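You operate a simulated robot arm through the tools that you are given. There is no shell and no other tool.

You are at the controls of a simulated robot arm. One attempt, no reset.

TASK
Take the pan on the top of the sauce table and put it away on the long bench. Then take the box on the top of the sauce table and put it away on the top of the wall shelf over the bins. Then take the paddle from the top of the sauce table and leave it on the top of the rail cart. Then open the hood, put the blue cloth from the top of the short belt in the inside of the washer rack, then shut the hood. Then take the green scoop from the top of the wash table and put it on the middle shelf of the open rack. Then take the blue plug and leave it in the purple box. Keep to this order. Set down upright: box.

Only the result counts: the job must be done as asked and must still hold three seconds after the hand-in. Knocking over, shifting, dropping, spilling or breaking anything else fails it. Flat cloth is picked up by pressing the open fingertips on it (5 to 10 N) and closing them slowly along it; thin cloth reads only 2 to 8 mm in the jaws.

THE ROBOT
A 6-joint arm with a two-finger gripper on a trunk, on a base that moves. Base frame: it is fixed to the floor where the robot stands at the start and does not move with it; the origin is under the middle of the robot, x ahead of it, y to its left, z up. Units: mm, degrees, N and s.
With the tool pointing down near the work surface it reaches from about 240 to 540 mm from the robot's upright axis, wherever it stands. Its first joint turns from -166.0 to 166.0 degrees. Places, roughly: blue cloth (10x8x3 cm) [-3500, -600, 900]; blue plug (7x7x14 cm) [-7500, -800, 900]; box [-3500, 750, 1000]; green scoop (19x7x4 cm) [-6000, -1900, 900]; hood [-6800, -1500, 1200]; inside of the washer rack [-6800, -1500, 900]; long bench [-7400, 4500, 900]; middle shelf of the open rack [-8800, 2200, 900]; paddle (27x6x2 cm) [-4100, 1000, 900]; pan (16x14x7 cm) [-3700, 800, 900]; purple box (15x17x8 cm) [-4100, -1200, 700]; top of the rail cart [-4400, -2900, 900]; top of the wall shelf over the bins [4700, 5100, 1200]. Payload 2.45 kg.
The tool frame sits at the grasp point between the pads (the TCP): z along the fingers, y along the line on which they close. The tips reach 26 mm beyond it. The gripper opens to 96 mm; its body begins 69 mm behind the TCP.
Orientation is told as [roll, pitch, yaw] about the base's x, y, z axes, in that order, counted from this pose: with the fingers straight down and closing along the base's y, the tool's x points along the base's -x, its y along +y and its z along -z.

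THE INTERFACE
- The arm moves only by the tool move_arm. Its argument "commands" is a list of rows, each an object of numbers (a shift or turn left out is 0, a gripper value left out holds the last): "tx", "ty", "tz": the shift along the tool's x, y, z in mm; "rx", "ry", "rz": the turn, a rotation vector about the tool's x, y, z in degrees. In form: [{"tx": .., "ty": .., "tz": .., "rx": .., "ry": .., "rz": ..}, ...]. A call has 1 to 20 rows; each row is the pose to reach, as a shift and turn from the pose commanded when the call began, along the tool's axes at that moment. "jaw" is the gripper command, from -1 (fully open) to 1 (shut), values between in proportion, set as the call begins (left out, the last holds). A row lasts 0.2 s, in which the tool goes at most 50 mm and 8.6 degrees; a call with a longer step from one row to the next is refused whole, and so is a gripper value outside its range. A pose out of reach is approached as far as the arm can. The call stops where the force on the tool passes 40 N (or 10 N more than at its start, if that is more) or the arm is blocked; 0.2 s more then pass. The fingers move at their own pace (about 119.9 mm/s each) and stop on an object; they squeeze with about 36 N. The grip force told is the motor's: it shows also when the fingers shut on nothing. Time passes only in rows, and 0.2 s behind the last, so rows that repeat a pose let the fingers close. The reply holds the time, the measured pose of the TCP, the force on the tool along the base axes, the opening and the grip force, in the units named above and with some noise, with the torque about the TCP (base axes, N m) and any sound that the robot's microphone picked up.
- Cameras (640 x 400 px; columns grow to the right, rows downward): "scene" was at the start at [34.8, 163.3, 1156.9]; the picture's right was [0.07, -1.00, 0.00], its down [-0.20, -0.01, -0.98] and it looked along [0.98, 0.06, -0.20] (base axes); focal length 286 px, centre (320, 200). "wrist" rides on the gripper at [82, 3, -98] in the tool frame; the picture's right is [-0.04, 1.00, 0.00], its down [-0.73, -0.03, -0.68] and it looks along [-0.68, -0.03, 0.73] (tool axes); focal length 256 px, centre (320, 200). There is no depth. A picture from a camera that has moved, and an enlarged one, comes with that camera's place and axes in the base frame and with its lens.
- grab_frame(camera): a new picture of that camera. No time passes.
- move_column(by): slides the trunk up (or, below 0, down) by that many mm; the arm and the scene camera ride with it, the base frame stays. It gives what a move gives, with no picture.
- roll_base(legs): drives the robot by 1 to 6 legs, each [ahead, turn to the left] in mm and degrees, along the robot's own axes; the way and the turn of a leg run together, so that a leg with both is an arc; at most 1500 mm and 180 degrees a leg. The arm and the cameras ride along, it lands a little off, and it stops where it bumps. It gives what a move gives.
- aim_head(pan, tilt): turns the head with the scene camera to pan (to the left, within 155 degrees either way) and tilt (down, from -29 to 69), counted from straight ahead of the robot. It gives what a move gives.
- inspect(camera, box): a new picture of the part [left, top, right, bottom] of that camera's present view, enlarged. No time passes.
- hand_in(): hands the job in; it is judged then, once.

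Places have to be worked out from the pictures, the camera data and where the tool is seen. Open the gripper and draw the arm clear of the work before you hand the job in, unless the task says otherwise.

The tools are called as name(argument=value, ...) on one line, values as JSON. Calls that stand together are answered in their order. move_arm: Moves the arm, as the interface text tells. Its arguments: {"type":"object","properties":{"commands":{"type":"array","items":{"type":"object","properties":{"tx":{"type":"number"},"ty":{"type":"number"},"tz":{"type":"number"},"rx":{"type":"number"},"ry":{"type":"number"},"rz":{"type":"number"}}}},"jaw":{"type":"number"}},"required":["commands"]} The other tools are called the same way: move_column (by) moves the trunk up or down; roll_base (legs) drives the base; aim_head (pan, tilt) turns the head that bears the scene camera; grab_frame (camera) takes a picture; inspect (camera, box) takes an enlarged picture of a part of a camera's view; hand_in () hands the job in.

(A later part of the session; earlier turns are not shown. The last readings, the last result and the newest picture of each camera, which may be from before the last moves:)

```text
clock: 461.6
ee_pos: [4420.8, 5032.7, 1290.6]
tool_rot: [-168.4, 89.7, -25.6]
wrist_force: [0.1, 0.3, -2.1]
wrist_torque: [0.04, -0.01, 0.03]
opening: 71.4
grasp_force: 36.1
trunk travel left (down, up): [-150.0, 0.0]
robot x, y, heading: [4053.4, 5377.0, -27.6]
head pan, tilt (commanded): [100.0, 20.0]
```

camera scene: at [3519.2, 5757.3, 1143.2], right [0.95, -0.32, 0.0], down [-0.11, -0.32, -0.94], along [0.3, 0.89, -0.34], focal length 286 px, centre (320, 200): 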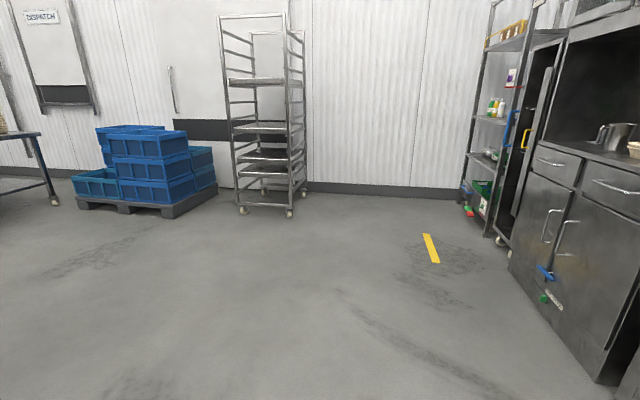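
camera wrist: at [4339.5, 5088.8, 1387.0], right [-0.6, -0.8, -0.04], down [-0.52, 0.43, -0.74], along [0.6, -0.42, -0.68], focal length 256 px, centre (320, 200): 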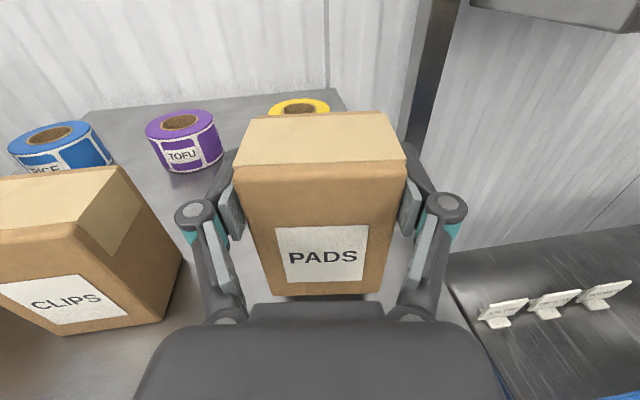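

No contact yet at z=1290. I continue in 2 mm rows.

move_arm(commands=[{"tx": -2}, {"tx": -4}, {"tx": -4}])

move_arm(commands=[{"tx": -1.5}, {"tx": -3}, {"tx": -3}])

```text
clock: 462.4
ee_pos: [4420.4, 5033.8, 1285.0]
tool_rot: [-168.6, 89.7, -25.8]
wrist_force: [0.0, 0.8, -2.2]
wrist_torque: [0.02, -0.01, 0.02]
opening: 71.2
grasp_force: 36.6
trunk travel left (down, up): [-150.0, 0.0]
robot x, y, heading: [4053.8, 5377.0, -27.4]
head pan, tilt (commanded): [100.0, 20.0]
```

```text
clock: 463.2
ee_pos: [4420.0, 5032.9, 1283.3]
tool_rot: [-169.0, 89.8, -26.3]
wrist_force: [-0.1, 0.6, -1.8]
wrist_torque: [0.01, 0.04, 0.02]
opening: 71.3
grasp_force: 36.2
trunk travel left (down, up): [-150.0, 0.0]
robot x, y, heading: [4055.1, 5377.8, -27.5]
head pan, tilt (commanded): [100.0, 20.0]
```

move_arm(commands=[{"tx": -1.5}, {"tx": -3}, {"tx": -3}])

move_arm(commands=[{"tx": -1.5}, {"tx": -3}, {"tx": -3}])

grab_frame(camera="wrist")

```text
clock: 464.0
ee_pos: [4419.8, 5033.5, 1280.1]
tool_rot: [-169.8, 89.6, -26.9]
wrist_force: [0.6, 0.2, -1.5]
wrist_torque: [-0.01, 0.01, 0.0]
opening: 71.7
grasp_force: 35.8
trunk travel left (down, up): [-150.0, 0.0]
robot x, y, heading: [4053.9, 5378.7, -27.6]
head pan, tilt (commanded): [100.0, 20.0]
```

```text
clock: 464.8
ee_pos: [4420.4, 5034.9, 1279.5]
tool_rot: [-176.8, 89.3, -34.0]
wrist_force: [10.4, -8.1, 34.5]
wrist_torque: [-0.36, -0.25, 0.03]
opening: 71.5
grasp_force: 36.2
trunk travel left (down, up): [-150.0, 0.0]
robot x, y, heading: [4053.5, 5379.4, -27.3]
head pan, tilt (commanded): [100.0, 20.0]
```

```text
taken
camera wrist: at [4338.4, 5091.1, 1360.0], right [-0.6, -0.8, -0.04], down [-0.52, 0.43, -0.74], along [0.61, -0.43, -0.67], focal length 256 px, centre (320, 200)
```

wrist: 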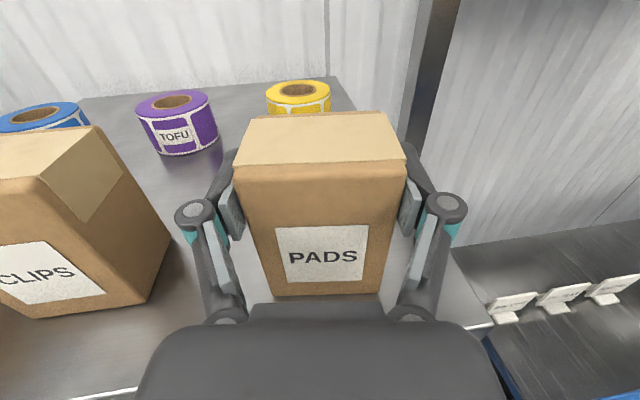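

Contact: the box stands on the shelf. I ease up 2 mm, open the jaws and draw straight back.

move_arm(commands=[{"tx": 1}, {"tx": 2}, {"tx": 2}])

move_arm(commands=[{"tx": 0}, {"tx": 0}, {"tx": 0}, {"tx": 0}], jaw=-1)

grab_frame(camera="wrist")

```text
clock: 465.6
ee_pos: [4419.2, 5034.0, 1278.1]
tool_rot: [-178.4, 89.6, -35.5]
wrist_force: [4.1, -0.9, 28.8]
wrist_torque: [0.03, 0.16, 0.0]
opening: 71.5
grasp_force: 36.2
trunk travel left (down, up): [-150.0, 0.0]
robot x, y, heading: [4054.7, 5378.9, -27.5]
head pan, tilt (commanded): [100.0, 20.0]
```

```text
clock: 466.6
ee_pos: [4421.1, 5032.0, 1278.2]
tool_rot: [-166.6, 89.7, -23.8]
wrist_force: [1.3, 0.0, 0.3]
wrist_torque: [0.05, 0.01, 0.02]
opening: 96.1
grasp_force: 0.1
trunk travel left (down, up): [-150.0, 0.0]
robot x, y, heading: [4059.6, 5375.9, -27.6]
head pan, tilt (commanded): [100.0, 20.0]
```

```text
taken
camera wrist: at [4340.1, 5089.1, 1359.0], right [-0.6, -0.8, -0.04], down [-0.52, 0.43, -0.74], along [0.6, -0.42, -0.68], focal length 256 px, centre (320, 200)
```

wrist: 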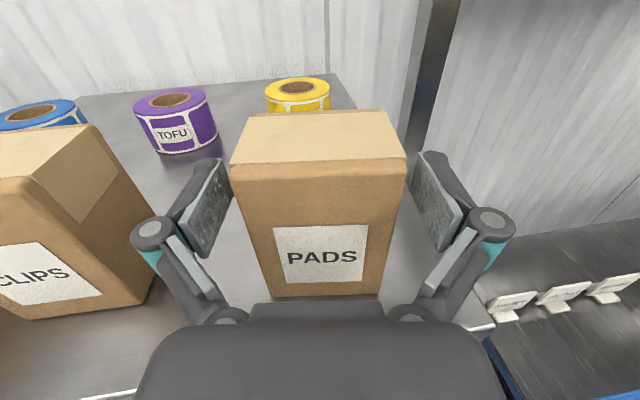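

Released and standing. I withdraw straight back 130 mm along the tool axis.

move_arm(commands=[{"tz": -15}, {"tz": -30}, {"tz": -50}, {"tz": -75}, {"tz": -100}, {"tz": -130}, {"tz": -130}])

grab_frame(camera="wrist")

```text
clock: 468.0
ee_pos: [4399.6, 5109.3, 1249.0]
tool_rot: [-37.1, 85.0, 118.5]
wrist_force: [-1.1, -0.7, 0.0]
wrist_torque: [0.03, -0.02, -0.01]
opening: 96.1
grasp_force: 0.1
trunk travel left (down, up): [-150.0, 0.0]
robot x, y, heading: [4056.0, 5380.0, -27.6]
head pan, tilt (commanded): [100.0, 20.0]
stopped in row 7: the arm was blocked; the commanded pose is now the measured one
```

```text
taken
camera wrist: at [4311.8, 5139.6, 1337.9], right [-0.42, -0.9, -0.09], down [-0.64, 0.36, -0.68], along [0.65, -0.23, -0.73], focal length 256 px, centre (320, 200)
```

wrist: 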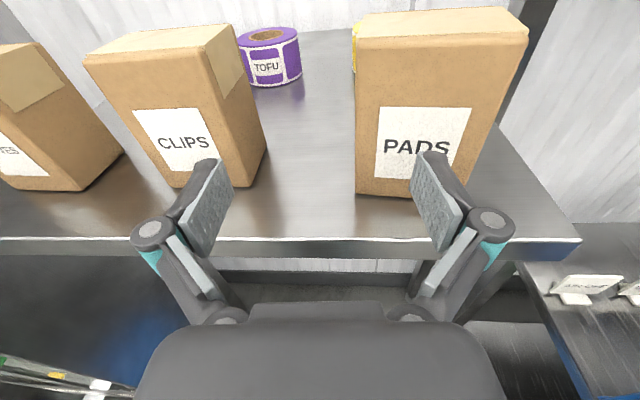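

The arm got blocked while retracting and drifted; the boxes still look upright. The safest exit is to back the whole base straight away from the shelf without moving the arm.

roll_base(legs=[[-200, 0], [-250, 0]])

grab_frame(camera="wrist")

grab_frame(camera="scene")

```text
clock: 471.0
ee_pos: [4009.7, 5313.7, 1249.1]
tool_rot: [-36.9, 85.0, 119.0]
wrist_force: [-0.2, -0.5, -0.2]
wrist_torque: [-0.02, 0.0, -0.02]
opening: 95.9
grasp_force: 0.1
trunk travel left (down, up): [-150.0, 0.0]
robot x, y, heading: [3663.5, 5582.5, -27.5]
head pan, tilt (commanded): [100.0, 20.0]
```

```text
taken
camera wrist: at [3921.3, 5344.3, 1337.7], right [-0.41, -0.91, -0.09], down [-0.64, 0.36, -0.68], along [0.65, -0.22, -0.73], focal length 256 px, centre (320, 200)
```

wrist: 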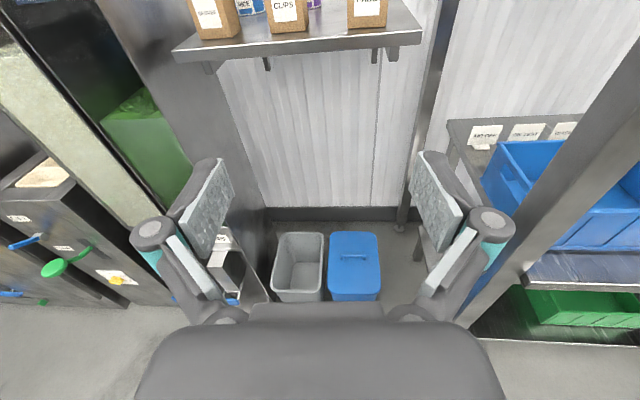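

```text
taken
camera scene: at [3709.9, 5837.4, 1143.2], right [0.96, -0.29, 0.0], down [-0.1, -0.33, -0.94], along [0.28, 0.9, -0.34], focal length 286 px, centre (320, 200)
```

scene: 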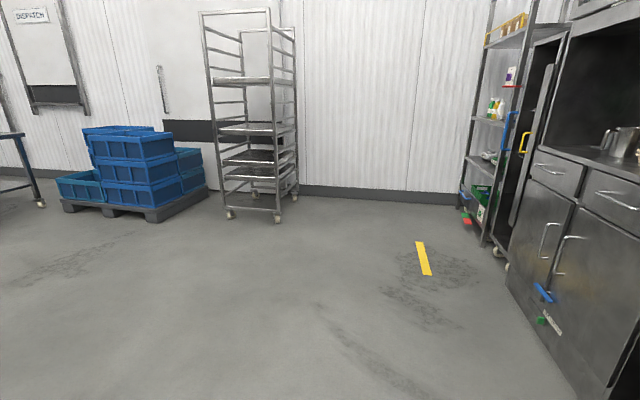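

All boxes are upright and I'm clear. I lower the arm carefully in steps to see whether it moves freely.

move_arm(commands=[{"tx": -20}, {"tx": -40}, {"tx": -60}, {"tx": -60}])

```text
clock: 472.0
ee_pos: [4017.5, 5312.2, 1180.0]
tool_rot: [-36.5, 83.6, 120.3]
wrist_force: [0.5, 0.0, -0.3]
wrist_torque: [0.0, 0.01, -0.01]
opening: 96.3
grasp_force: 0.0
trunk travel left (down, up): [-150.0, 0.0]
robot x, y, heading: [3666.2, 5581.6, -27.0]
head pan, tilt (commanded): [100.0, 20.0]
```

move_arm(commands=[{"tx": -35}, {"tx": -70}, {"tx": -105}, {"tx": -140}, {"tx": -165}, {"tx": -165}])

aim_head(pan=10, tilt=5)

grab_frame(camera="scene")

grab_frame(camera="wrist")

```text
clock: 473.4
ee_pos: [4006.8, 5329.8, 1015.2]
tool_rot: [-36.2, 83.5, 120.7]
wrist_force: [0.0, -0.5, -0.1]
wrist_torque: [0.0, 0.01, 0.02]
opening: 96.0
grasp_force: 0.2
trunk travel left (down, up): [-150.0, 0.0]
robot x, y, heading: [3663.5, 5582.4, -27.3]
head pan, tilt (commanded): [100.0, 20.0]
```

```text
clock: 475.0
ee_pos: [4005.5, 5331.6, 1018.4]
tool_rot: [-36.4, 83.7, 120.5]
wrist_force: [0.3, 0.0, -0.9]
wrist_torque: [0.0, 0.02, -0.02]
opening: 96.1
grasp_force: 0.1
trunk travel left (down, up): [-150.0, 0.0]
robot x, y, heading: [3660.4, 5583.0, -27.1]
head pan, tilt (commanded): [10.0, 5.0]
```

```text
taken
camera scene: at [3770.2, 5721.4, 1167.6], right [-0.29, -0.96, 0.0], down [-0.08, 0.03, -1.0], along [0.95, -0.29, -0.09], focal length 286 px, centre (320, 200)
```

scene: 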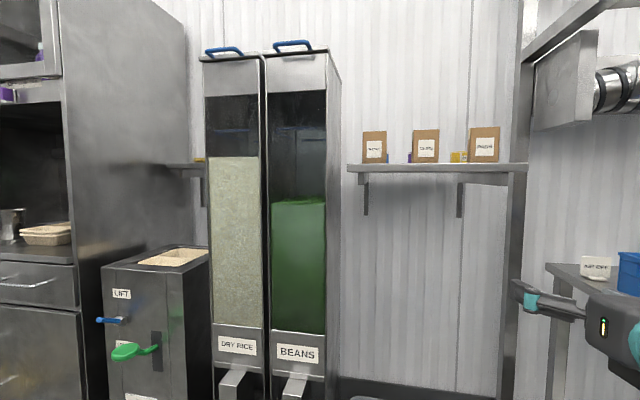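

```text
taken
camera wrist: at [3918.9, 5358.1, 1107.7], right [-0.4, -0.91, -0.1], down [-0.65, 0.36, -0.67], along [0.65, -0.2, -0.74], focal length 256 px, centre (320, 200)
```

wrist: 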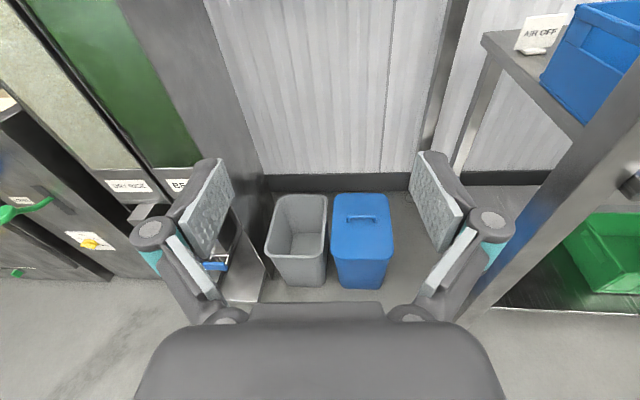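

The box stands upright on the wall shelf beside the others. I turn the tool back to pointing down here in open space.

move_arm(commands=[{"tx": -4, "ry": -8.5}, {"tx": -8, "ry": -17}, {"tx": -12, "ry": -25.5}, {"tx": -16, "ry": -34}, {"tx": -20, "ry": -42.5}, {"tx": -20, "ry": -51}, {"tx": -20, "ry": -59.5}, {"tx": -20, "ry": -68}, {"tx": -20, "ry": -76.5}, {"tx": -20, "ry": -85}, {"tx": -20, "ry": -85}])

grab_frame(camera="scene")

```text
clock: 477.4
ee_pos: [3998.6, 5333.4, 1004.4]
tool_rot: [-3.0, 1.0, 155.8]
wrist_force: [-0.1, 0.0, -0.5]
wrist_torque: [-0.01, -0.01, 0.02]
opening: 95.9
grasp_force: 0.1
trunk travel left (down, up): [-150.0, 0.0]
robot x, y, heading: [3661.7, 5581.5, -27.3]
head pan, tilt (commanded): [10.0, 5.0]
```

```text
taken
camera scene: at [3770.2, 5721.3, 1167.6], right [-0.29, -0.96, 0.0], down [-0.08, 0.03, -1.0], along [0.95, -0.29, -0.09], focal length 286 px, centre (320, 200)
```

scene: 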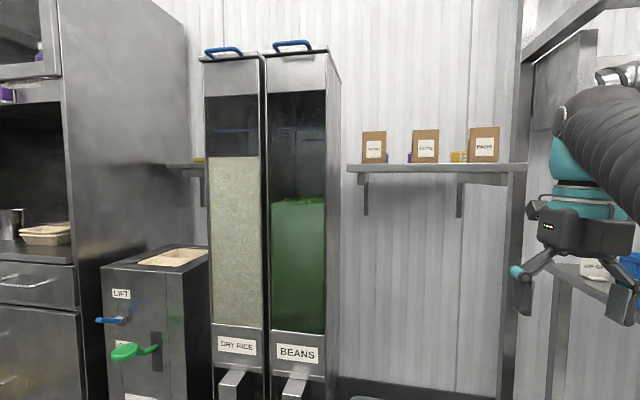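

Tool is down again. I rotate it back 87° so the jaws will close across the paddle, then start the drive back.

move_arm(commands=[{"rz": -8}, {"rz": -16}, {"rz": -24}, {"rz": -32}, {"rz": -40}, {"rz": -48}, {"rz": -56}, {"rz": -64}, {"rz": -72}, {"rz": -80}, {"rz": -87}, {"rz": -87}])

roll_base(legs=[[-250, 0], [0, -87]])

aim_head(pan=0, tilt=12)

grab_frame(camera="scene")

```text
clock: 480.0
ee_pos: [3999.4, 5333.1, 1004.6]
tool_rot: [0.9, 3.2, -117.0]
wrist_force: [0.2, -0.5, -0.1]
wrist_torque: [0.0, 0.01, 0.02]
opening: 96.2
grasp_force: 0.0
trunk travel left (down, up): [-150.0, 0.0]
robot x, y, heading: [3664.6, 5580.2, -27.3]
head pan, tilt (commanded): [10.0, 5.0]
```

```text
clock: 485.6
ee_pos: [3199.5, 5353.6, 1004.9]
tool_rot: [0.8, 3.1, 154.1]
wrist_force: [-0.2, -0.6, -0.5]
wrist_torque: [0.01, 0.0, 0.02]
opening: 96.2
grasp_force: 0.1
trunk travel left (down, up): [-150.0, 0.0]
robot x, y, heading: [3440.8, 5696.9, -115.7]
head pan, tilt (commanded): [10.0, 5.0]
```

```text
clock: 486.3
ee_pos: [3199.5, 5353.8, 1006.1]
tool_rot: [0.8, 3.1, 154.0]
wrist_force: [-0.1, -0.1, -0.4]
wrist_torque: [0.03, -0.02, -0.03]
opening: 95.9
grasp_force: 0.1
trunk travel left (down, up): [-150.0, 0.0]
robot x, y, heading: [3441.6, 5695.6, -116.0]
head pan, tilt (commanded): [0.0, 12.0]
```

```text
taken
camera scene: at [3569.1, 5595.8, 1156.3], right [-0.9, 0.44, 0.0], down [0.09, 0.19, -0.98], along [-0.43, -0.88, -0.21], focal length 286 px, centre (320, 200)
```

scene: 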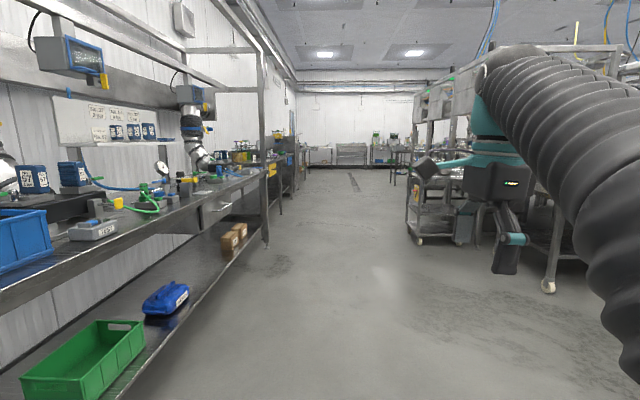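

The corridor back is clear. I drive back 6 m toward the start area.

roll_base(legs=[[0, -2.2], [1500, 0], [1500, 0], [1500, 0], [1400, 0]])

grab_frame(camera="scene")

```text
clock: 514.4
ee_pos: [406.9, 259.7, 1005.5]
tool_rot: [0.9, 3.2, 152.4]
wrist_force: [0.6, 0.2, 0.0]
wrist_torque: [-0.02, 0.0, -0.01]
opening: 96.1
grasp_force: 0.0
trunk travel left (down, up): [-150.0, 0.0]
robot x, y, heading: [653.2, 593.5, -117.4]
head pan, tilt (commanded): [0.0, 12.0]
```

```text
taken
camera scene: at [782.1, 492.2, 1156.3], right [-0.89, 0.46, 0.0], down [0.1, 0.18, -0.98], along [-0.45, -0.87, -0.21], focal length 286 px, centre (320, 200)
```

scene: 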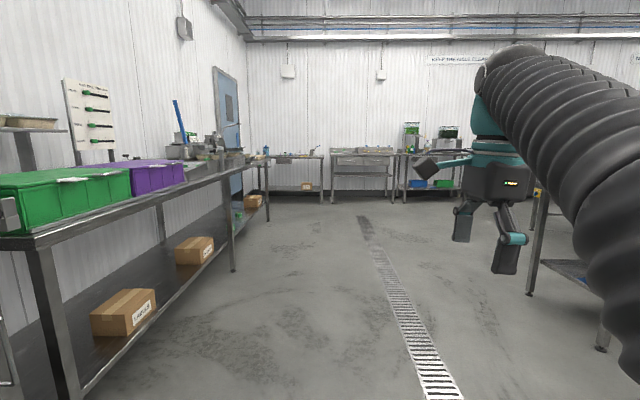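

roll_base(legs=[[0, -17], [1425, 0], [1425, 0], [0, -17], [870, 0], [860, 0]])

grab_frame(camera="scene")

```text
clock: 538.6
ee_pos: [-3272.5, -2460.8, 1005.7]
tool_rot: [0.9, 3.1, 120.1]
wrist_force: [-0.2, 0.1, 0.2]
wrist_torque: [0.01, 0.0, -0.01]
opening: 95.9
grasp_force: 0.1
trunk travel left (down, up): [-150.0, 0.0]
robot x, y, heading: [-2882.6, -2307.6, -149.8]
head pan, tilt (commanded): [0.0, 12.0]
```

```text
taken
camera scene: at [-2830.0, -2466.0, 1156.3], right [-0.5, 0.87, 0.0], down [0.18, 0.1, -0.98], along [-0.85, -0.49, -0.21], focal length 286 px, centre (320, 200)
```

scene: 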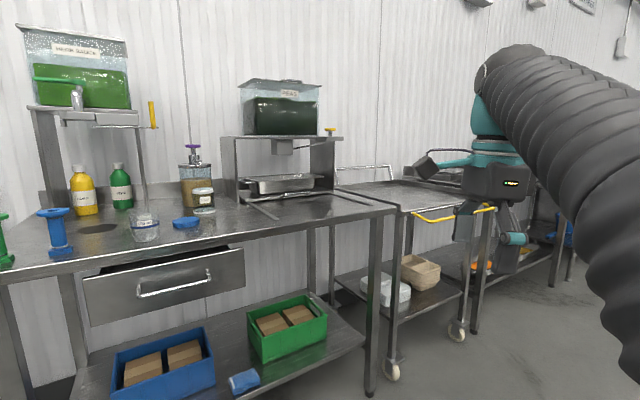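

I continue through the wall aisle and toward the sauce table, now aiming at the paddle's position (w≈4030).

roll_base(legs=[[0, -43], [940, 0], [0, -17.5], [1500, 0], [0, -80], [700, 0]])

aim_head(pan=0, tilt=15)

grab_frame(camera="scene")

```text
clock: 560.4
ee_pos: [-4564.3, -238.3, 1006.0]
tool_rot: [0.7, 3.0, -22.5]
wrist_force: [-0.2, 0.4, -0.4]
wrist_torque: [-0.03, -0.01, 0.02]
opening: 95.9
grasp_force: 0.1
trunk travel left (down, up): [-150.0, 0.0]
robot x, y, heading: [-4786.1, -592.1, 67.5]
head pan, tilt (commanded): [0.0, 12.0]
```

```text
clock: 561.1
ee_pos: [-4564.4, -236.6, 1005.2]
tool_rot: [0.9, 3.1, -22.6]
wrist_force: [-0.2, -0.2, 0.0]
wrist_torque: [0.02, -0.02, 0.0]
opening: 95.7
grasp_force: 0.1
trunk travel left (down, up): [-150.0, 0.0]
robot x, y, heading: [-4783.5, -595.8, 67.7]
head pan, tilt (commanded): [0.0, 15.0]
```

```text
taken
camera scene: at [-4914.7, -502.2, 1151.4], right [0.92, -0.38, 0.0], down [-0.1, -0.24, -0.97], along [0.37, 0.89, -0.26], focal length 286 px, centre (320, 200)
```

scene: 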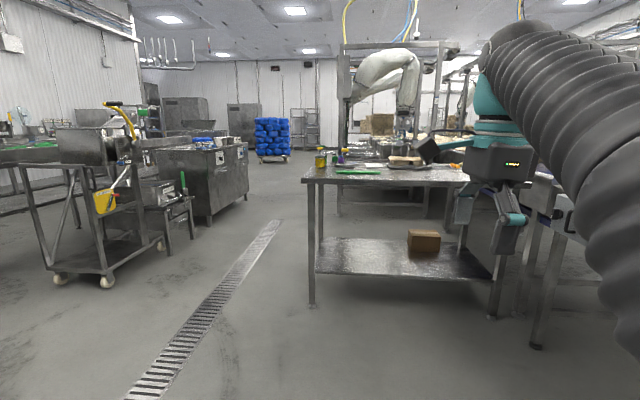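

roll_base(legs=[[0, -1.5], [900, 0], [0, -4.5]])

aim_head(pan=5, tilt=25)

grab_frame(camera="scene")

inspect(camera="scene", box=[200, 100, 440, 250])

```text
clock: 566.6
ee_pos: [-4160.7, 564.8, 1005.9]
tool_rot: [0.8, 3.1, -28.5]
wrist_force: [-0.5, -0.4, 0.5]
wrist_torque: [0.04, 0.02, 0.01]
opening: 96.1
grasp_force: 0.1
trunk travel left (down, up): [-150.0, 0.0]
robot x, y, heading: [-4415.4, 233.5, 61.6]
head pan, tilt (commanded): [0.0, 15.0]
```

```text
clock: 567.4
ee_pos: [-4159.8, 563.3, 1007.0]
tool_rot: [0.7, 3.1, -28.5]
wrist_force: [-0.1, -0.2, 0.1]
wrist_torque: [-0.01, 0.02, 0.0]
opening: 96.1
grasp_force: 0.0
trunk travel left (down, up): [-150.0, 0.0]
robot x, y, heading: [-4418.0, 228.5, 61.5]
head pan, tilt (commanded): [5.0, 25.0]
```

```text
taken
camera scene: at [-4545.5, 339.4, 1135.2], right [0.92, -0.4, 0.0], down [-0.17, -0.39, -0.91], along [0.36, 0.83, -0.42], focal length 286 px, centre (320, 200)
```

scene: 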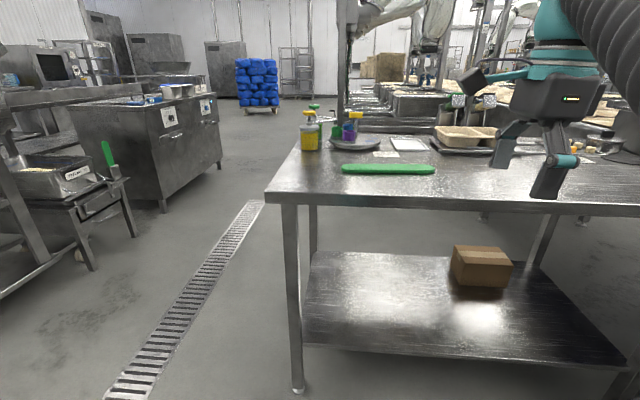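

```text
2.67 times, centred on (320, 175) of scene
camera zoom: at [-4545.5, 339.4, 1135.2], right [0.92, -0.4, 0.0], down [-0.17, -0.39, -0.91], along [0.36, 0.83, -0.42], focal length 763 px, centre (320, 267)
```

zoom: 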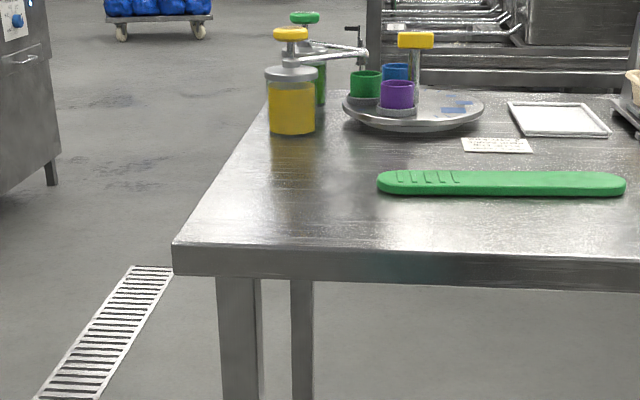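

The paddle lies at about (-4055, 978), 268 mm long, direction -24°. I level and align the tool, shift it 105 mm left, and drive in 385 mm.

move_arm(commands=[{"tx": 35, "rx": 0.3, "ry": -1, "rz": -1.4}, {"tx": 70, "rx": 0.6, "ry": -2, "rz": -2.8}, {"tx": 105, "rx": 0.8, "ry": -3.1, "rz": -4.1}, {"tx": 105, "rx": 0.8, "ry": -3.1, "rz": -4.1}])

roll_base(legs=[[200, 0], [180, 0]])

grab_frame(camera="wrist")

grab_frame(camera="scene")

```text
clock: 568.4
ee_pos: [-4251.7, 617.1, 1010.8]
tool_rot: [0.2, -0.1, -24.5]
wrist_force: [-0.4, 0.1, -0.2]
wrist_torque: [0.0, -0.03, 0.01]
opening: 96.0
grasp_force: 0.0
trunk travel left (down, up): [-150.0, 0.0]
robot x, y, heading: [-4416.6, 233.3, 61.6]
head pan, tilt (commanded): [5.0, 25.0]
```

```text
clock: 571.1
ee_pos: [-4068.9, 949.8, 1011.2]
tool_rot: [0.2, 0.0, -24.6]
wrist_force: [-0.4, -0.4, -0.1]
wrist_torque: [0.01, 0.04, 0.01]
opening: 96.0
grasp_force: 0.2
trunk travel left (down, up): [-150.0, 0.0]
robot x, y, heading: [-4236.2, 570.6, 61.3]
head pan, tilt (commanded): [5.0, 25.0]
```

```text
taken
camera wrist: at [-4142.5, 985.5, 1109.1], right [0.45, 0.89, 0.0], down [0.65, -0.33, 0.68], along [0.61, -0.31, -0.73], focal length 256 px, centre (320, 200)
```

wrist: 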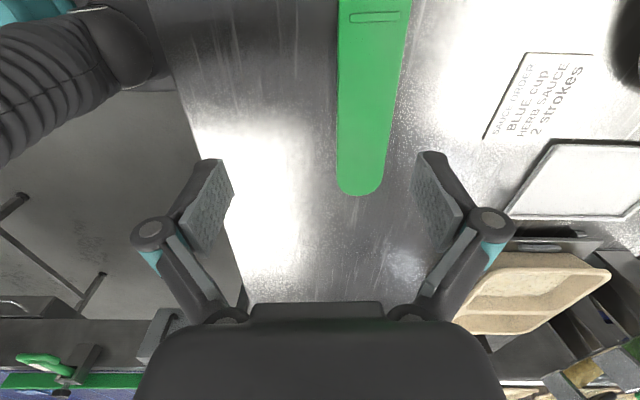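

```text
taken
camera scene: at [-4362.9, 674.4, 1135.1], right [0.92, -0.4, 0.0], down [-0.17, -0.39, -0.91], along [0.36, 0.83, -0.42], focal length 286 px, centre (320, 200)
```

scene: 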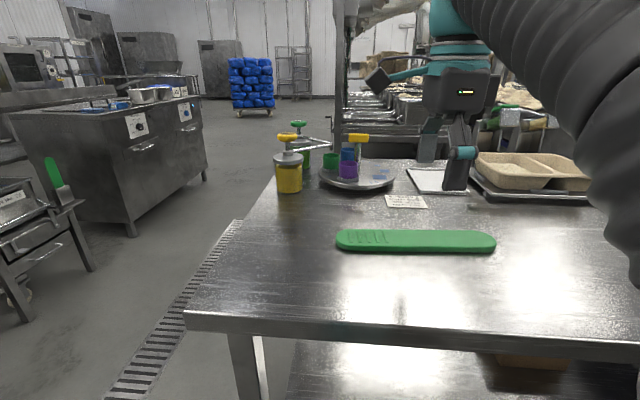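

In the wrist view the paddle is 43 mm ahead of the tool and centred lengthwise within ~12 mm. I move over it and lower to 20 mm above grasp height, then check.

move_arm(commands=[{"tx": 5, "ty": 20, "tz": 10}, {"tx": 10, "ty": 43, "tz": 30}, {"tx": 10, "ty": 43, "tz": 60}, {"tx": 10, "ty": 43, "tz": 90}, {"tx": 10, "ty": 43, "tz": 105}, {"tx": 10, "ty": 43, "tz": 105}])

grab_frame(camera="wrist")

inspect(camera="scene", box=[320, 160, 520, 280])

```text
clock: 572.5
ee_pos: [-4060.0, 993.5, 903.8]
tool_rot: [0.2, -0.1, -24.6]
wrist_force: [-0.4, 0.0, -0.3]
wrist_torque: [-0.02, 0.0, -0.05]
opening: 96.0
grasp_force: 0.2
trunk travel left (down, up): [-150.0, 0.0]
robot x, y, heading: [-4233.8, 566.9, 61.4]
head pan, tilt (commanded): [5.0, 25.0]
```

```text
taken
camera wrist: at [-4133.6, 1028.8, 1003.5], right [0.45, 0.89, 0.0], down [0.65, -0.33, 0.68], along [0.61, -0.31, -0.73], focal length 256 px, centre (320, 200)
```

wrist: 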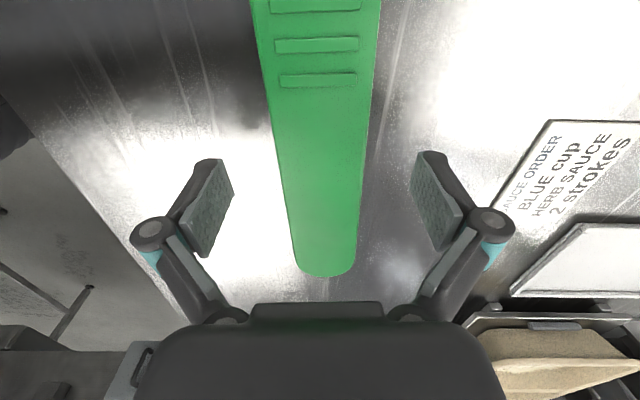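

```text
3.20 times, centred on (420, 220) of scene
camera zoom: at [-4362.9, 674.4, 1135.1], right [0.92, -0.4, 0.0], down [-0.17, -0.39, -0.91], along [0.36, 0.83, -0.42], focal length 916 px, centre (0, 136)
```

zoom: 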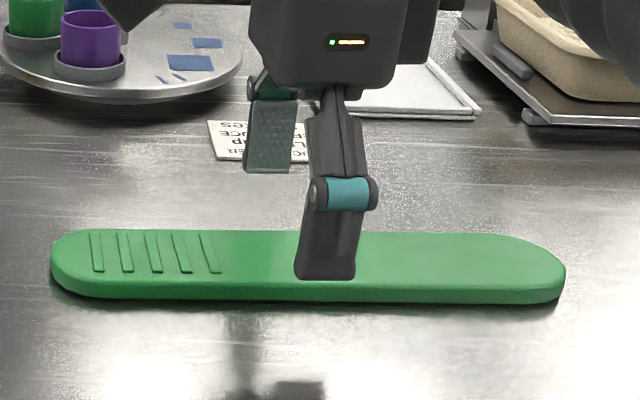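

The paddle is centred between the pads. I lower 20 mm and close.

move_arm(commands=[{"tz": 6}, {"tz": 12}, {"tz": 17}, {"tz": 20}, {"tz": 20}])

move_arm(commands=[{"tz": 0}, {"tz": 0}, {"tz": 0}, {"tz": 0}], jaw=1)

inspect(camera="scene", box=[320, 160, 520, 280])

```text
clock: 573.7
ee_pos: [-4058.8, 993.8, 886.0]
tool_rot: [0.1, -0.1, -24.5]
wrist_force: [-0.6, -0.1, 0.5]
wrist_torque: [0.01, 0.01, 0.02]
opening: 95.8
grasp_force: 0.1
trunk travel left (down, up): [-150.0, 0.0]
robot x, y, heading: [-4236.0, 566.9, 61.3]
head pan, tilt (commanded): [5.0, 25.0]
```

```text
clock: 574.7
ee_pos: [-4059.5, 992.2, 886.6]
tool_rot: [0.2, 0.1, -24.6]
wrist_force: [0.0, -0.9, 4.4]
wrist_torque: [-0.03, 0.01, -0.09]
opening: 54.2
grasp_force: 36.1
trunk travel left (down, up): [-150.0, 0.0]
robot x, y, heading: [-4234.9, 568.5, 61.4]
head pan, tilt (commanded): [5.0, 25.0]
```

```text
3.20 times, centred on (420, 220) of scene
camera zoom: at [-4363.0, 674.2, 1135.2], right [0.92, -0.4, 0.0], down [-0.17, -0.39, -0.91], along [0.36, 0.83, -0.42], focal length 916 px, centre (0, 136)
```

zoom: 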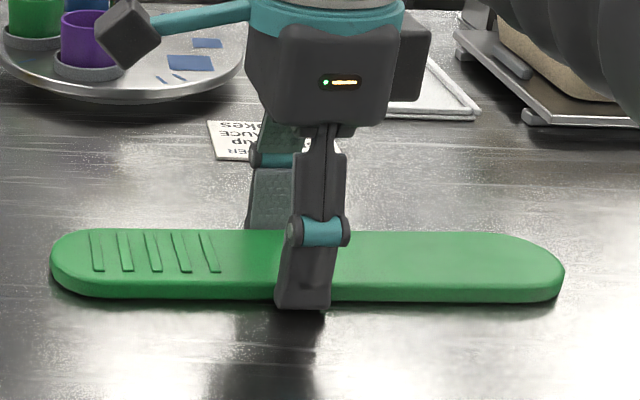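

Gripped across 54 mm with 36 N. I lift it.

move_arm(commands=[{"tz": -8}, {"tz": -20}, {"tz": -40}, {"tz": -65}, {"tz": -90}, {"tz": -110}, {"tz": -110}])

grab_frame(camera="scene")

```text
clock: 576.3
ee_pos: [-4059.9, 993.7, 996.7]
tool_rot: [0.1, -0.1, -24.6]
wrist_force: [0.2, -0.6, 0.1]
wrist_torque: [-0.05, 0.02, 0.03]
opening: 54.2
grasp_force: 36.6
trunk travel left (down, up): [-150.0, 0.0]
robot x, y, heading: [-4237.3, 569.5, 61.0]
head pan, tilt (commanded): [5.0, 25.0]
```

```text
taken
camera scene: at [-4362.9, 674.4, 1135.1], right [0.92, -0.4, 0.0], down [-0.17, -0.39, -0.91], along [0.36, 0.83, -0.42], focal length 286 px, centre (320, 200)
```

scene: 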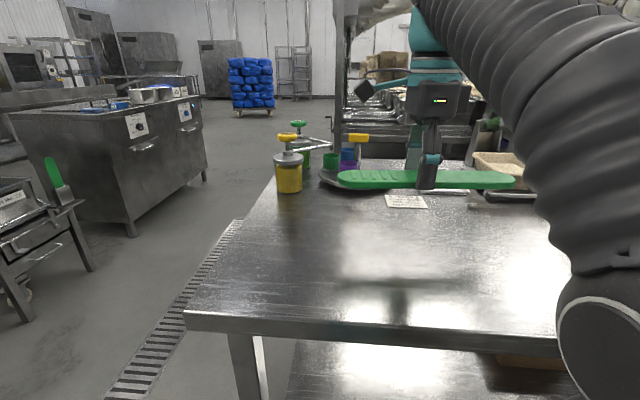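

The paddle is held. I back off, turn about and drive to the rail cart on the wall side.

roll_base(legs=[[-450, 0], [0, -164], [1560, 0]])

aim_head(pan=40, tilt=20)

grab_frame(camera="scene")

```text
refused: 1560 is not a number from -1500 to 1500
```

```text
clock: 577.3
ee_pos: [-4059.1, 993.8, 997.1]
tool_rot: [0.3, -0.1, -24.6]
wrist_force: [0.2, 0.0, -1.1]
wrist_torque: [-0.03, 0.01, -0.02]
opening: 54.2
grasp_force: 36.0
trunk travel left (down, up): [-150.0, 0.0]
robot x, y, heading: [-4235.2, 565.4, 61.4]
head pan, tilt (commanded): [40.0, 20.0]
```

```text
taken
camera scene: at [-4418.1, 681.4, 1143.2], right [0.98, 0.2, 0.0], down [0.07, -0.34, -0.94], along [-0.18, 0.92, -0.34], focal length 286 px, centre (320, 200)
```

scene: 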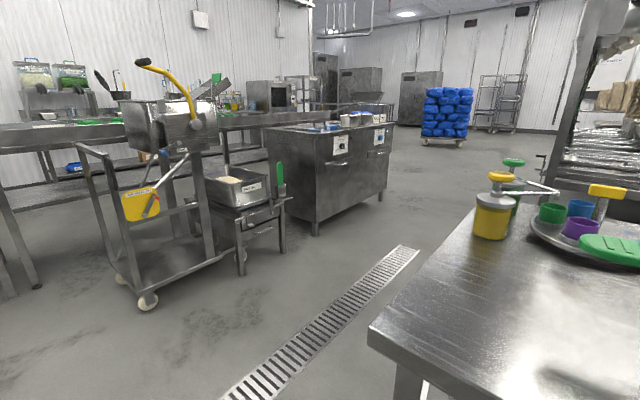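

A leg was over the 1500 mm limit and the call was refused whole. I repeat it split.

roll_base(legs=[[-450, 0], [0, -164], [800, 0], [760, 0]])

aim_head(pan=40, tilt=20)

grab_frame(camera="scene")

```text
clock: 594.4
ee_pos: [-4803.3, -1852.6, 996.8]
tool_rot: [0.2, 0.0, 172.9]
wrist_force: [0.5, 0.7, -1.7]
wrist_torque: [0.01, -0.02, 0.03]
opening: 54.3
grasp_force: 36.3
trunk travel left (down, up): [-150.0, 0.0]
robot x, y, heading: [-4764.4, -1395.1, -101.1]
head pan, tilt (commanded): [40.0, 20.0]
```

```text
clock: 595.0
ee_pos: [-4803.9, -1853.1, 997.1]
tool_rot: [0.2, -0.1, 172.8]
wrist_force: [-0.3, -0.8, -0.7]
wrist_torque: [-0.01, 0.01, 0.01]
opening: 54.0
grasp_force: 35.9
trunk travel left (down, up): [-150.0, 0.0]
robot x, y, heading: [-4765.0, -1395.8, -101.1]
head pan, tilt (commanded): [40.0, 20.0]
```

```text
taken
camera scene: at [-4551.7, -1448.2, 1143.2], right [-0.88, -0.48, 0.0], down [-0.16, 0.3, -0.94], along [0.45, -0.82, -0.34], focal length 286 px, centre (320, 200)
```

scene: 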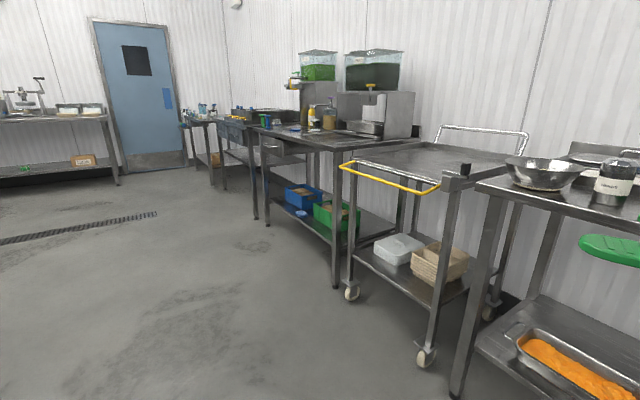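

roll_base(legs=[[0, 60], [1050, 0], [0, -77.5]])

aim_head(pan=10, tilt=30)

grab_frame(camera="scene")

grab_frame(camera="wrist")

```text
clock: 606.3
ee_pos: [-4145.2, -2504.5, 996.9]
tool_rot: [0.3, -0.2, 156.6]
wrist_force: [-0.6, -0.9, -0.8]
wrist_torque: [-0.01, 0.02, 0.0]
opening: 54.1
grasp_force: 35.6
trunk travel left (down, up): [-150.0, 0.0]
robot x, y, heading: [-3977.1, -2072.7, -117.4]
head pan, tilt (commanded): [40.0, 20.0]
```

```text
clock: 607.3
ee_pos: [-4145.0, -2504.0, 997.2]
tool_rot: [0.2, -0.2, 156.6]
wrist_force: [-0.3, -0.3, -0.9]
wrist_torque: [0.0, 0.0, 0.0]
opening: 54.3
grasp_force: 35.4
trunk travel left (down, up): [-150.0, 0.0]
robot x, y, heading: [-3982.2, -2075.6, -117.3]
head pan, tilt (commanded): [10.0, 30.0]
```

```text
taken
camera scene: at [-3836.9, -2180.5, 1127.2], right [-0.95, 0.3, 0.0], down [0.15, 0.48, -0.87], along [-0.26, -0.83, -0.5], focal length 286 px, centre (320, 200)
```

scene: 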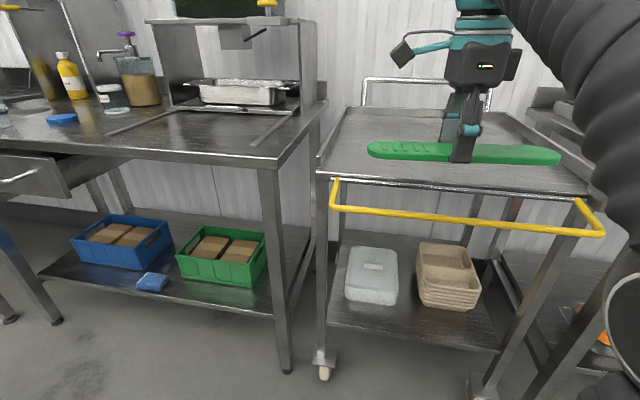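

```text
taken
camera wrist: at [-4071.9, -2539.9, 1095.0], right [-0.43, -0.9, 0.0], down [-0.66, 0.32, 0.68], along [-0.61, 0.29, -0.73], focal length 256 px, centre (320, 200)
```

wrist: 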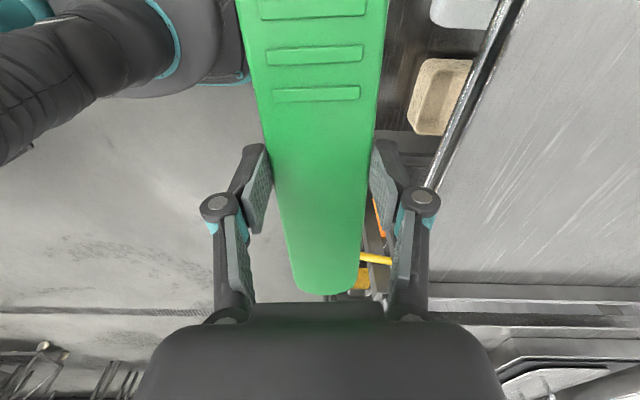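

The cart top is at z≈869 with its front edge at u≈-4305, and the yellow handle protrudes ~100 mm. I drive 160 mm nearer, then reach over the handle and check.

roll_base(legs=[[155, 0]])

move_arm(commands=[{"ty": 20}, {"ty": 40}, {"ty": 55}, {"ty": 55}])

grab_frame(camera="scene")

grab_frame(camera="wrist")

aim_head(pan=-20, tilt=50)

grab_frame(camera="scene")

```text
clock: 608.7
ee_pos: [-4217.8, -2644.4, 997.3]
tool_rot: [0.2, -0.1, 156.5]
wrist_force: [-0.6, 0.2, -0.9]
wrist_torque: [-0.01, 0.01, 0.01]
opening: 54.1
grasp_force: 36.4
trunk travel left (down, up): [-150.0, 0.0]
robot x, y, heading: [-4054.0, -2212.8, -117.5]
head pan, tilt (commanded): [10.0, 30.0]
```

```text
clock: 609.7
ee_pos: [-4239.8, -2694.2, 992.8]
tool_rot: [0.4, -0.1, 156.5]
wrist_force: [1.0, 0.4, -1.2]
wrist_torque: [0.02, 0.01, -0.01]
opening: 54.1
grasp_force: 35.7
out of reach, approached as far as the arm can: row 3, 4
trunk travel left (down, up): [-150.0, 0.0]
robot x, y, heading: [-4050.2, -2210.9, -117.7]
head pan, tilt (commanded): [10.0, 30.0]
```

```text
taken
camera scene: at [-3910.0, -2320.5, 1127.2], right [-0.95, 0.3, 0.0], down [0.15, 0.48, -0.87], along [-0.26, -0.83, -0.5], focal length 286 px, centre (320, 200)
```

scene: 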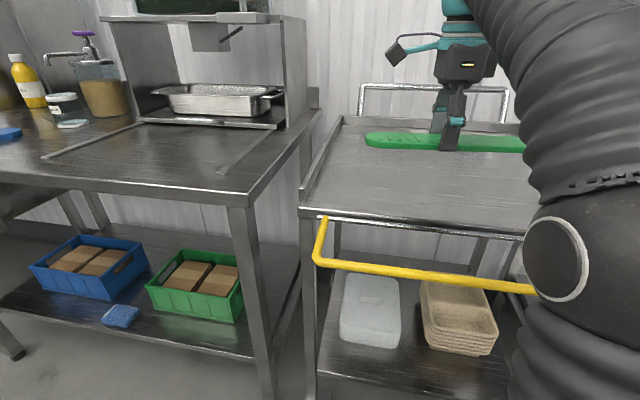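

```text
taken
camera wrist: at [-4166.5, -2729.3, 1092.2], right [-0.44, -0.9, 0.01], down [-0.66, 0.32, 0.68], along [-0.61, 0.29, -0.73], focal length 256 px, centre (320, 200)
```

wrist: 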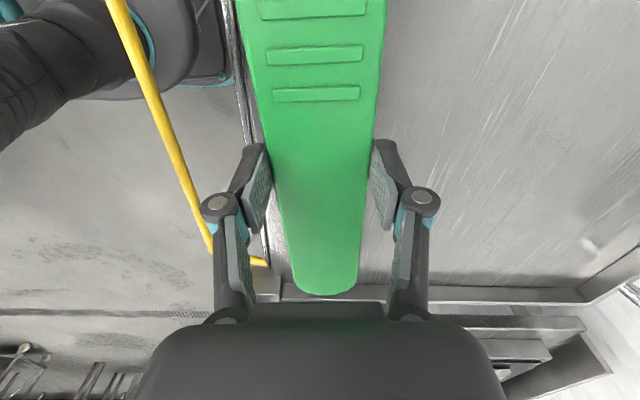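

```text
clock: 610.6
ee_pos: [-4239.4, -2693.2, 993.9]
tool_rot: [0.5, -0.1, 156.4]
wrist_force: [-0.1, 0.2, -0.6]
wrist_torque: [-0.01, -0.02, 0.0]
opening: 54.2
grasp_force: 36.1
trunk travel left (down, up): [-150.0, 0.0]
robot x, y, heading: [-4050.5, -2214.3, -118.1]
head pan, tilt (commanded): [-20.0, 50.0]
```

```text
taken
camera scene: at [-3939.5, -2286.4, 1097.7], right [-0.68, 0.74, 0.0], down [0.56, 0.52, -0.64], along [-0.47, -0.43, -0.77], focal length 286 px, centre (320, 200)
```

scene: 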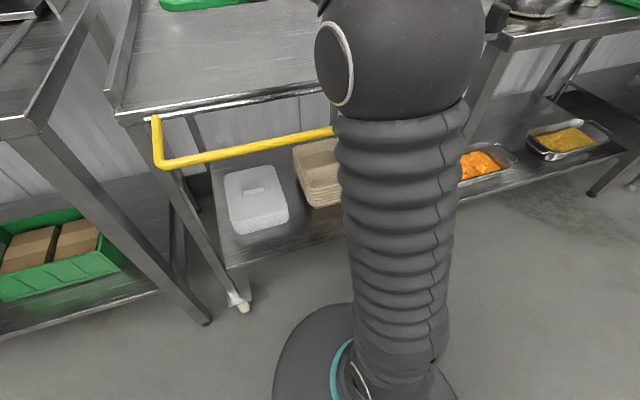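

The paddle is over the cart top, about 40 mm or more inside the front edge. I lower it in steps.

move_arm(commands=[{"tz": 15}, {"tz": 30}, {"tz": 45}, {"tz": 60}, {"tz": 72}, {"tz": 80}, {"tz": 80}])

grab_frame(camera="wrist")

aim_head(pan=10, tilt=30)

grab_frame(camera="scene")

```text
clock: 612.2
ee_pos: [-4239.8, -2692.6, 912.5]
tool_rot: [0.2, -0.1, 156.5]
wrist_force: [-0.1, -0.2, -1.4]
wrist_torque: [-0.02, -0.03, -0.02]
opening: 54.4
grasp_force: 35.7
trunk travel left (down, up): [-150.0, 0.0]
robot x, y, heading: [-4054.0, -2215.1, -117.8]
head pan, tilt (commanded): [-20.0, 50.0]
```

```text
taken
camera wrist: at [-4166.4, -2729.0, 1011.6], right [-0.44, -0.9, 0.0], down [-0.66, 0.32, 0.68], along [-0.61, 0.29, -0.73], focal length 256 px, centre (320, 200)
```

wrist: 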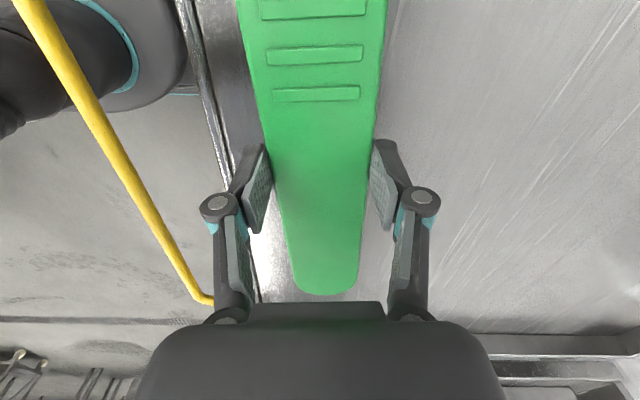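

```text
clock: 613.2
ee_pos: [-4239.8, -2693.3, 913.1]
tool_rot: [0.1, -0.1, 156.4]
wrist_force: [0.5, 0.2, -1.8]
wrist_torque: [-0.03, -0.04, 0.01]
opening: 54.0
grasp_force: 35.8
trunk travel left (down, up): [-150.0, 0.0]
robot x, y, heading: [-4050.8, -2213.0, -117.5]
head pan, tilt (commanded): [10.0, 30.0]
```

```text
taken
camera scene: at [-3910.1, -2320.5, 1127.1], right [-0.95, 0.3, 0.0], down [0.15, 0.48, -0.87], along [-0.26, -0.82, -0.5], focal length 286 px, centre (320, 200)
```

scene: 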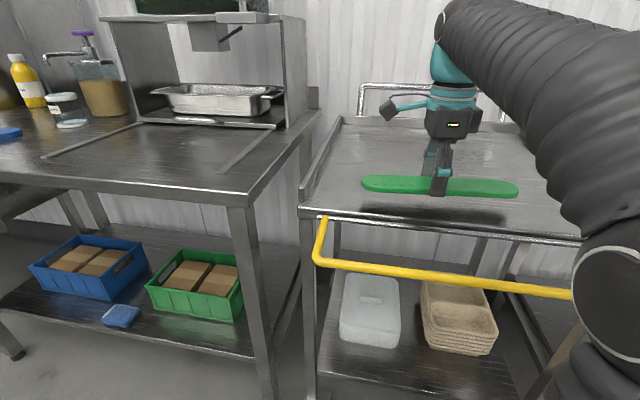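

move_arm(commands=[{"tz": 4}, {"tz": 8}, {"tz": 11}, {"tz": 11}])

move_arm(commands=[{"tz": 1.5}, {"tz": 3}, {"tz": 4}, {"tz": 4}])

```text
clock: 614.2
ee_pos: [-4241.6, -2692.9, 903.8]
tool_rot: [0.2, -0.1, 156.5]
wrist_force: [0.9, -0.9, -1.1]
wrist_torque: [0.0, -0.01, -0.02]
opening: 54.2
grasp_force: 36.5
trunk travel left (down, up): [-150.0, 0.0]
robot x, y, heading: [-4049.9, -2213.3, -117.5]
head pan, tilt (commanded): [10.0, 30.0]
```

```text
clock: 615.2
ee_pos: [-4240.2, -2693.5, 898.9]
tool_rot: [0.3, -0.1, 156.5]
wrist_force: [1.1, 0.3, -0.7]
wrist_torque: [-0.01, -0.01, 0.05]
opening: 54.3
grasp_force: 36.1
trunk travel left (down, up): [-150.0, 0.0]
robot x, y, heading: [-4055.8, -2218.5, -117.8]
head pan, tilt (commanded): [10.0, 30.0]
```

move_arm(commands=[{"tz": 1.5}, {"tz": 3}, {"tz": 4}, {"tz": 4}])

move_arm(commands=[{"tz": 1.5}, {"tz": 3}, {"tz": 3}])

```text
clock: 616.2
ee_pos: [-4242.4, -2692.1, 894.8]
tool_rot: [0.1, -0.1, 156.4]
wrist_force: [0.8, -1.4, -0.3]
wrist_torque: [-0.02, -0.01, 0.0]
opening: 53.9
grasp_force: 36.2
trunk travel left (down, up): [-150.0, 0.0]
robot x, y, heading: [-4051.8, -2213.5, -117.7]
head pan, tilt (commanded): [10.0, 30.0]
```

```text
clock: 617.0
ee_pos: [-4240.8, -2691.8, 892.6]
tool_rot: [0.1, -0.1, 156.6]
wrist_force: [-0.2, 0.2, -1.0]
wrist_torque: [0.0, -0.01, 0.02]
opening: 54.2
grasp_force: 36.0
trunk travel left (down, up): [-150.0, 0.0]
robot x, y, heading: [-4051.6, -2211.4, -117.8]
head pan, tilt (commanded): [10.0, 30.0]
```

move_arm(commands=[{"tz": 1.5}, {"tz": 3}, {"tz": 4}, {"tz": 4}])

move_arm(commands=[{"tz": 1.5}, {"tz": 3}, {"tz": 4}, {"tz": 4}])

inspect(camera="scene", box=[300, 130, 580, 290])

```text
clock: 618.0
ee_pos: [-4240.1, -2693.9, 886.5]
tool_rot: [0.2, -0.2, 156.5]
wrist_force: [-0.2, -0.5, -1.0]
wrist_torque: [-0.01, 0.0, -0.01]
opening: 54.3
grasp_force: 36.1
trunk travel left (down, up): [-150.0, 0.0]
robot x, y, heading: [-4052.0, -2213.8, -117.6]
head pan, tilt (commanded): [10.0, 30.0]
```

```text
clock: 619.0
ee_pos: [-4240.1, -2693.0, 885.6]
tool_rot: [0.5, -0.1, 156.4]
wrist_force: [-6.7, -5.7, 26.3]
wrist_torque: [-0.1, 0.35, 0.08]
opening: 54.3
grasp_force: 36.0
trunk travel left (down, up): [-150.0, 0.0]
robot x, y, heading: [-4052.2, -2211.0, -117.7]
head pan, tilt (commanded): [10.0, 30.0]
```

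```text
2.29 times, centred on (440, 210) of scene
camera zoom: at [-3910.1, -2320.0, 1127.6], right [-0.95, 0.3, 0.0], down [0.15, 0.48, -0.87], along [-0.26, -0.83, -0.5], focal length 654 px, centre (46, 177)
```

zoom: 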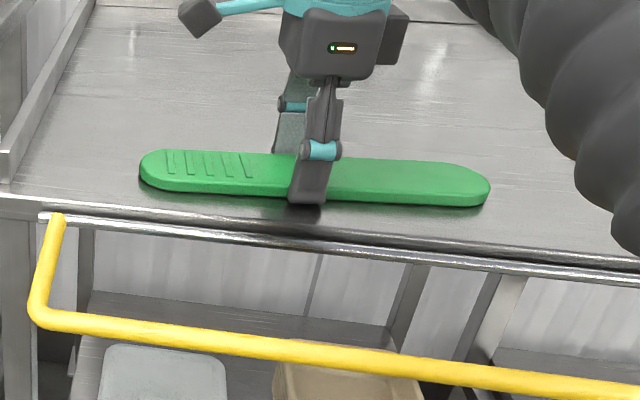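

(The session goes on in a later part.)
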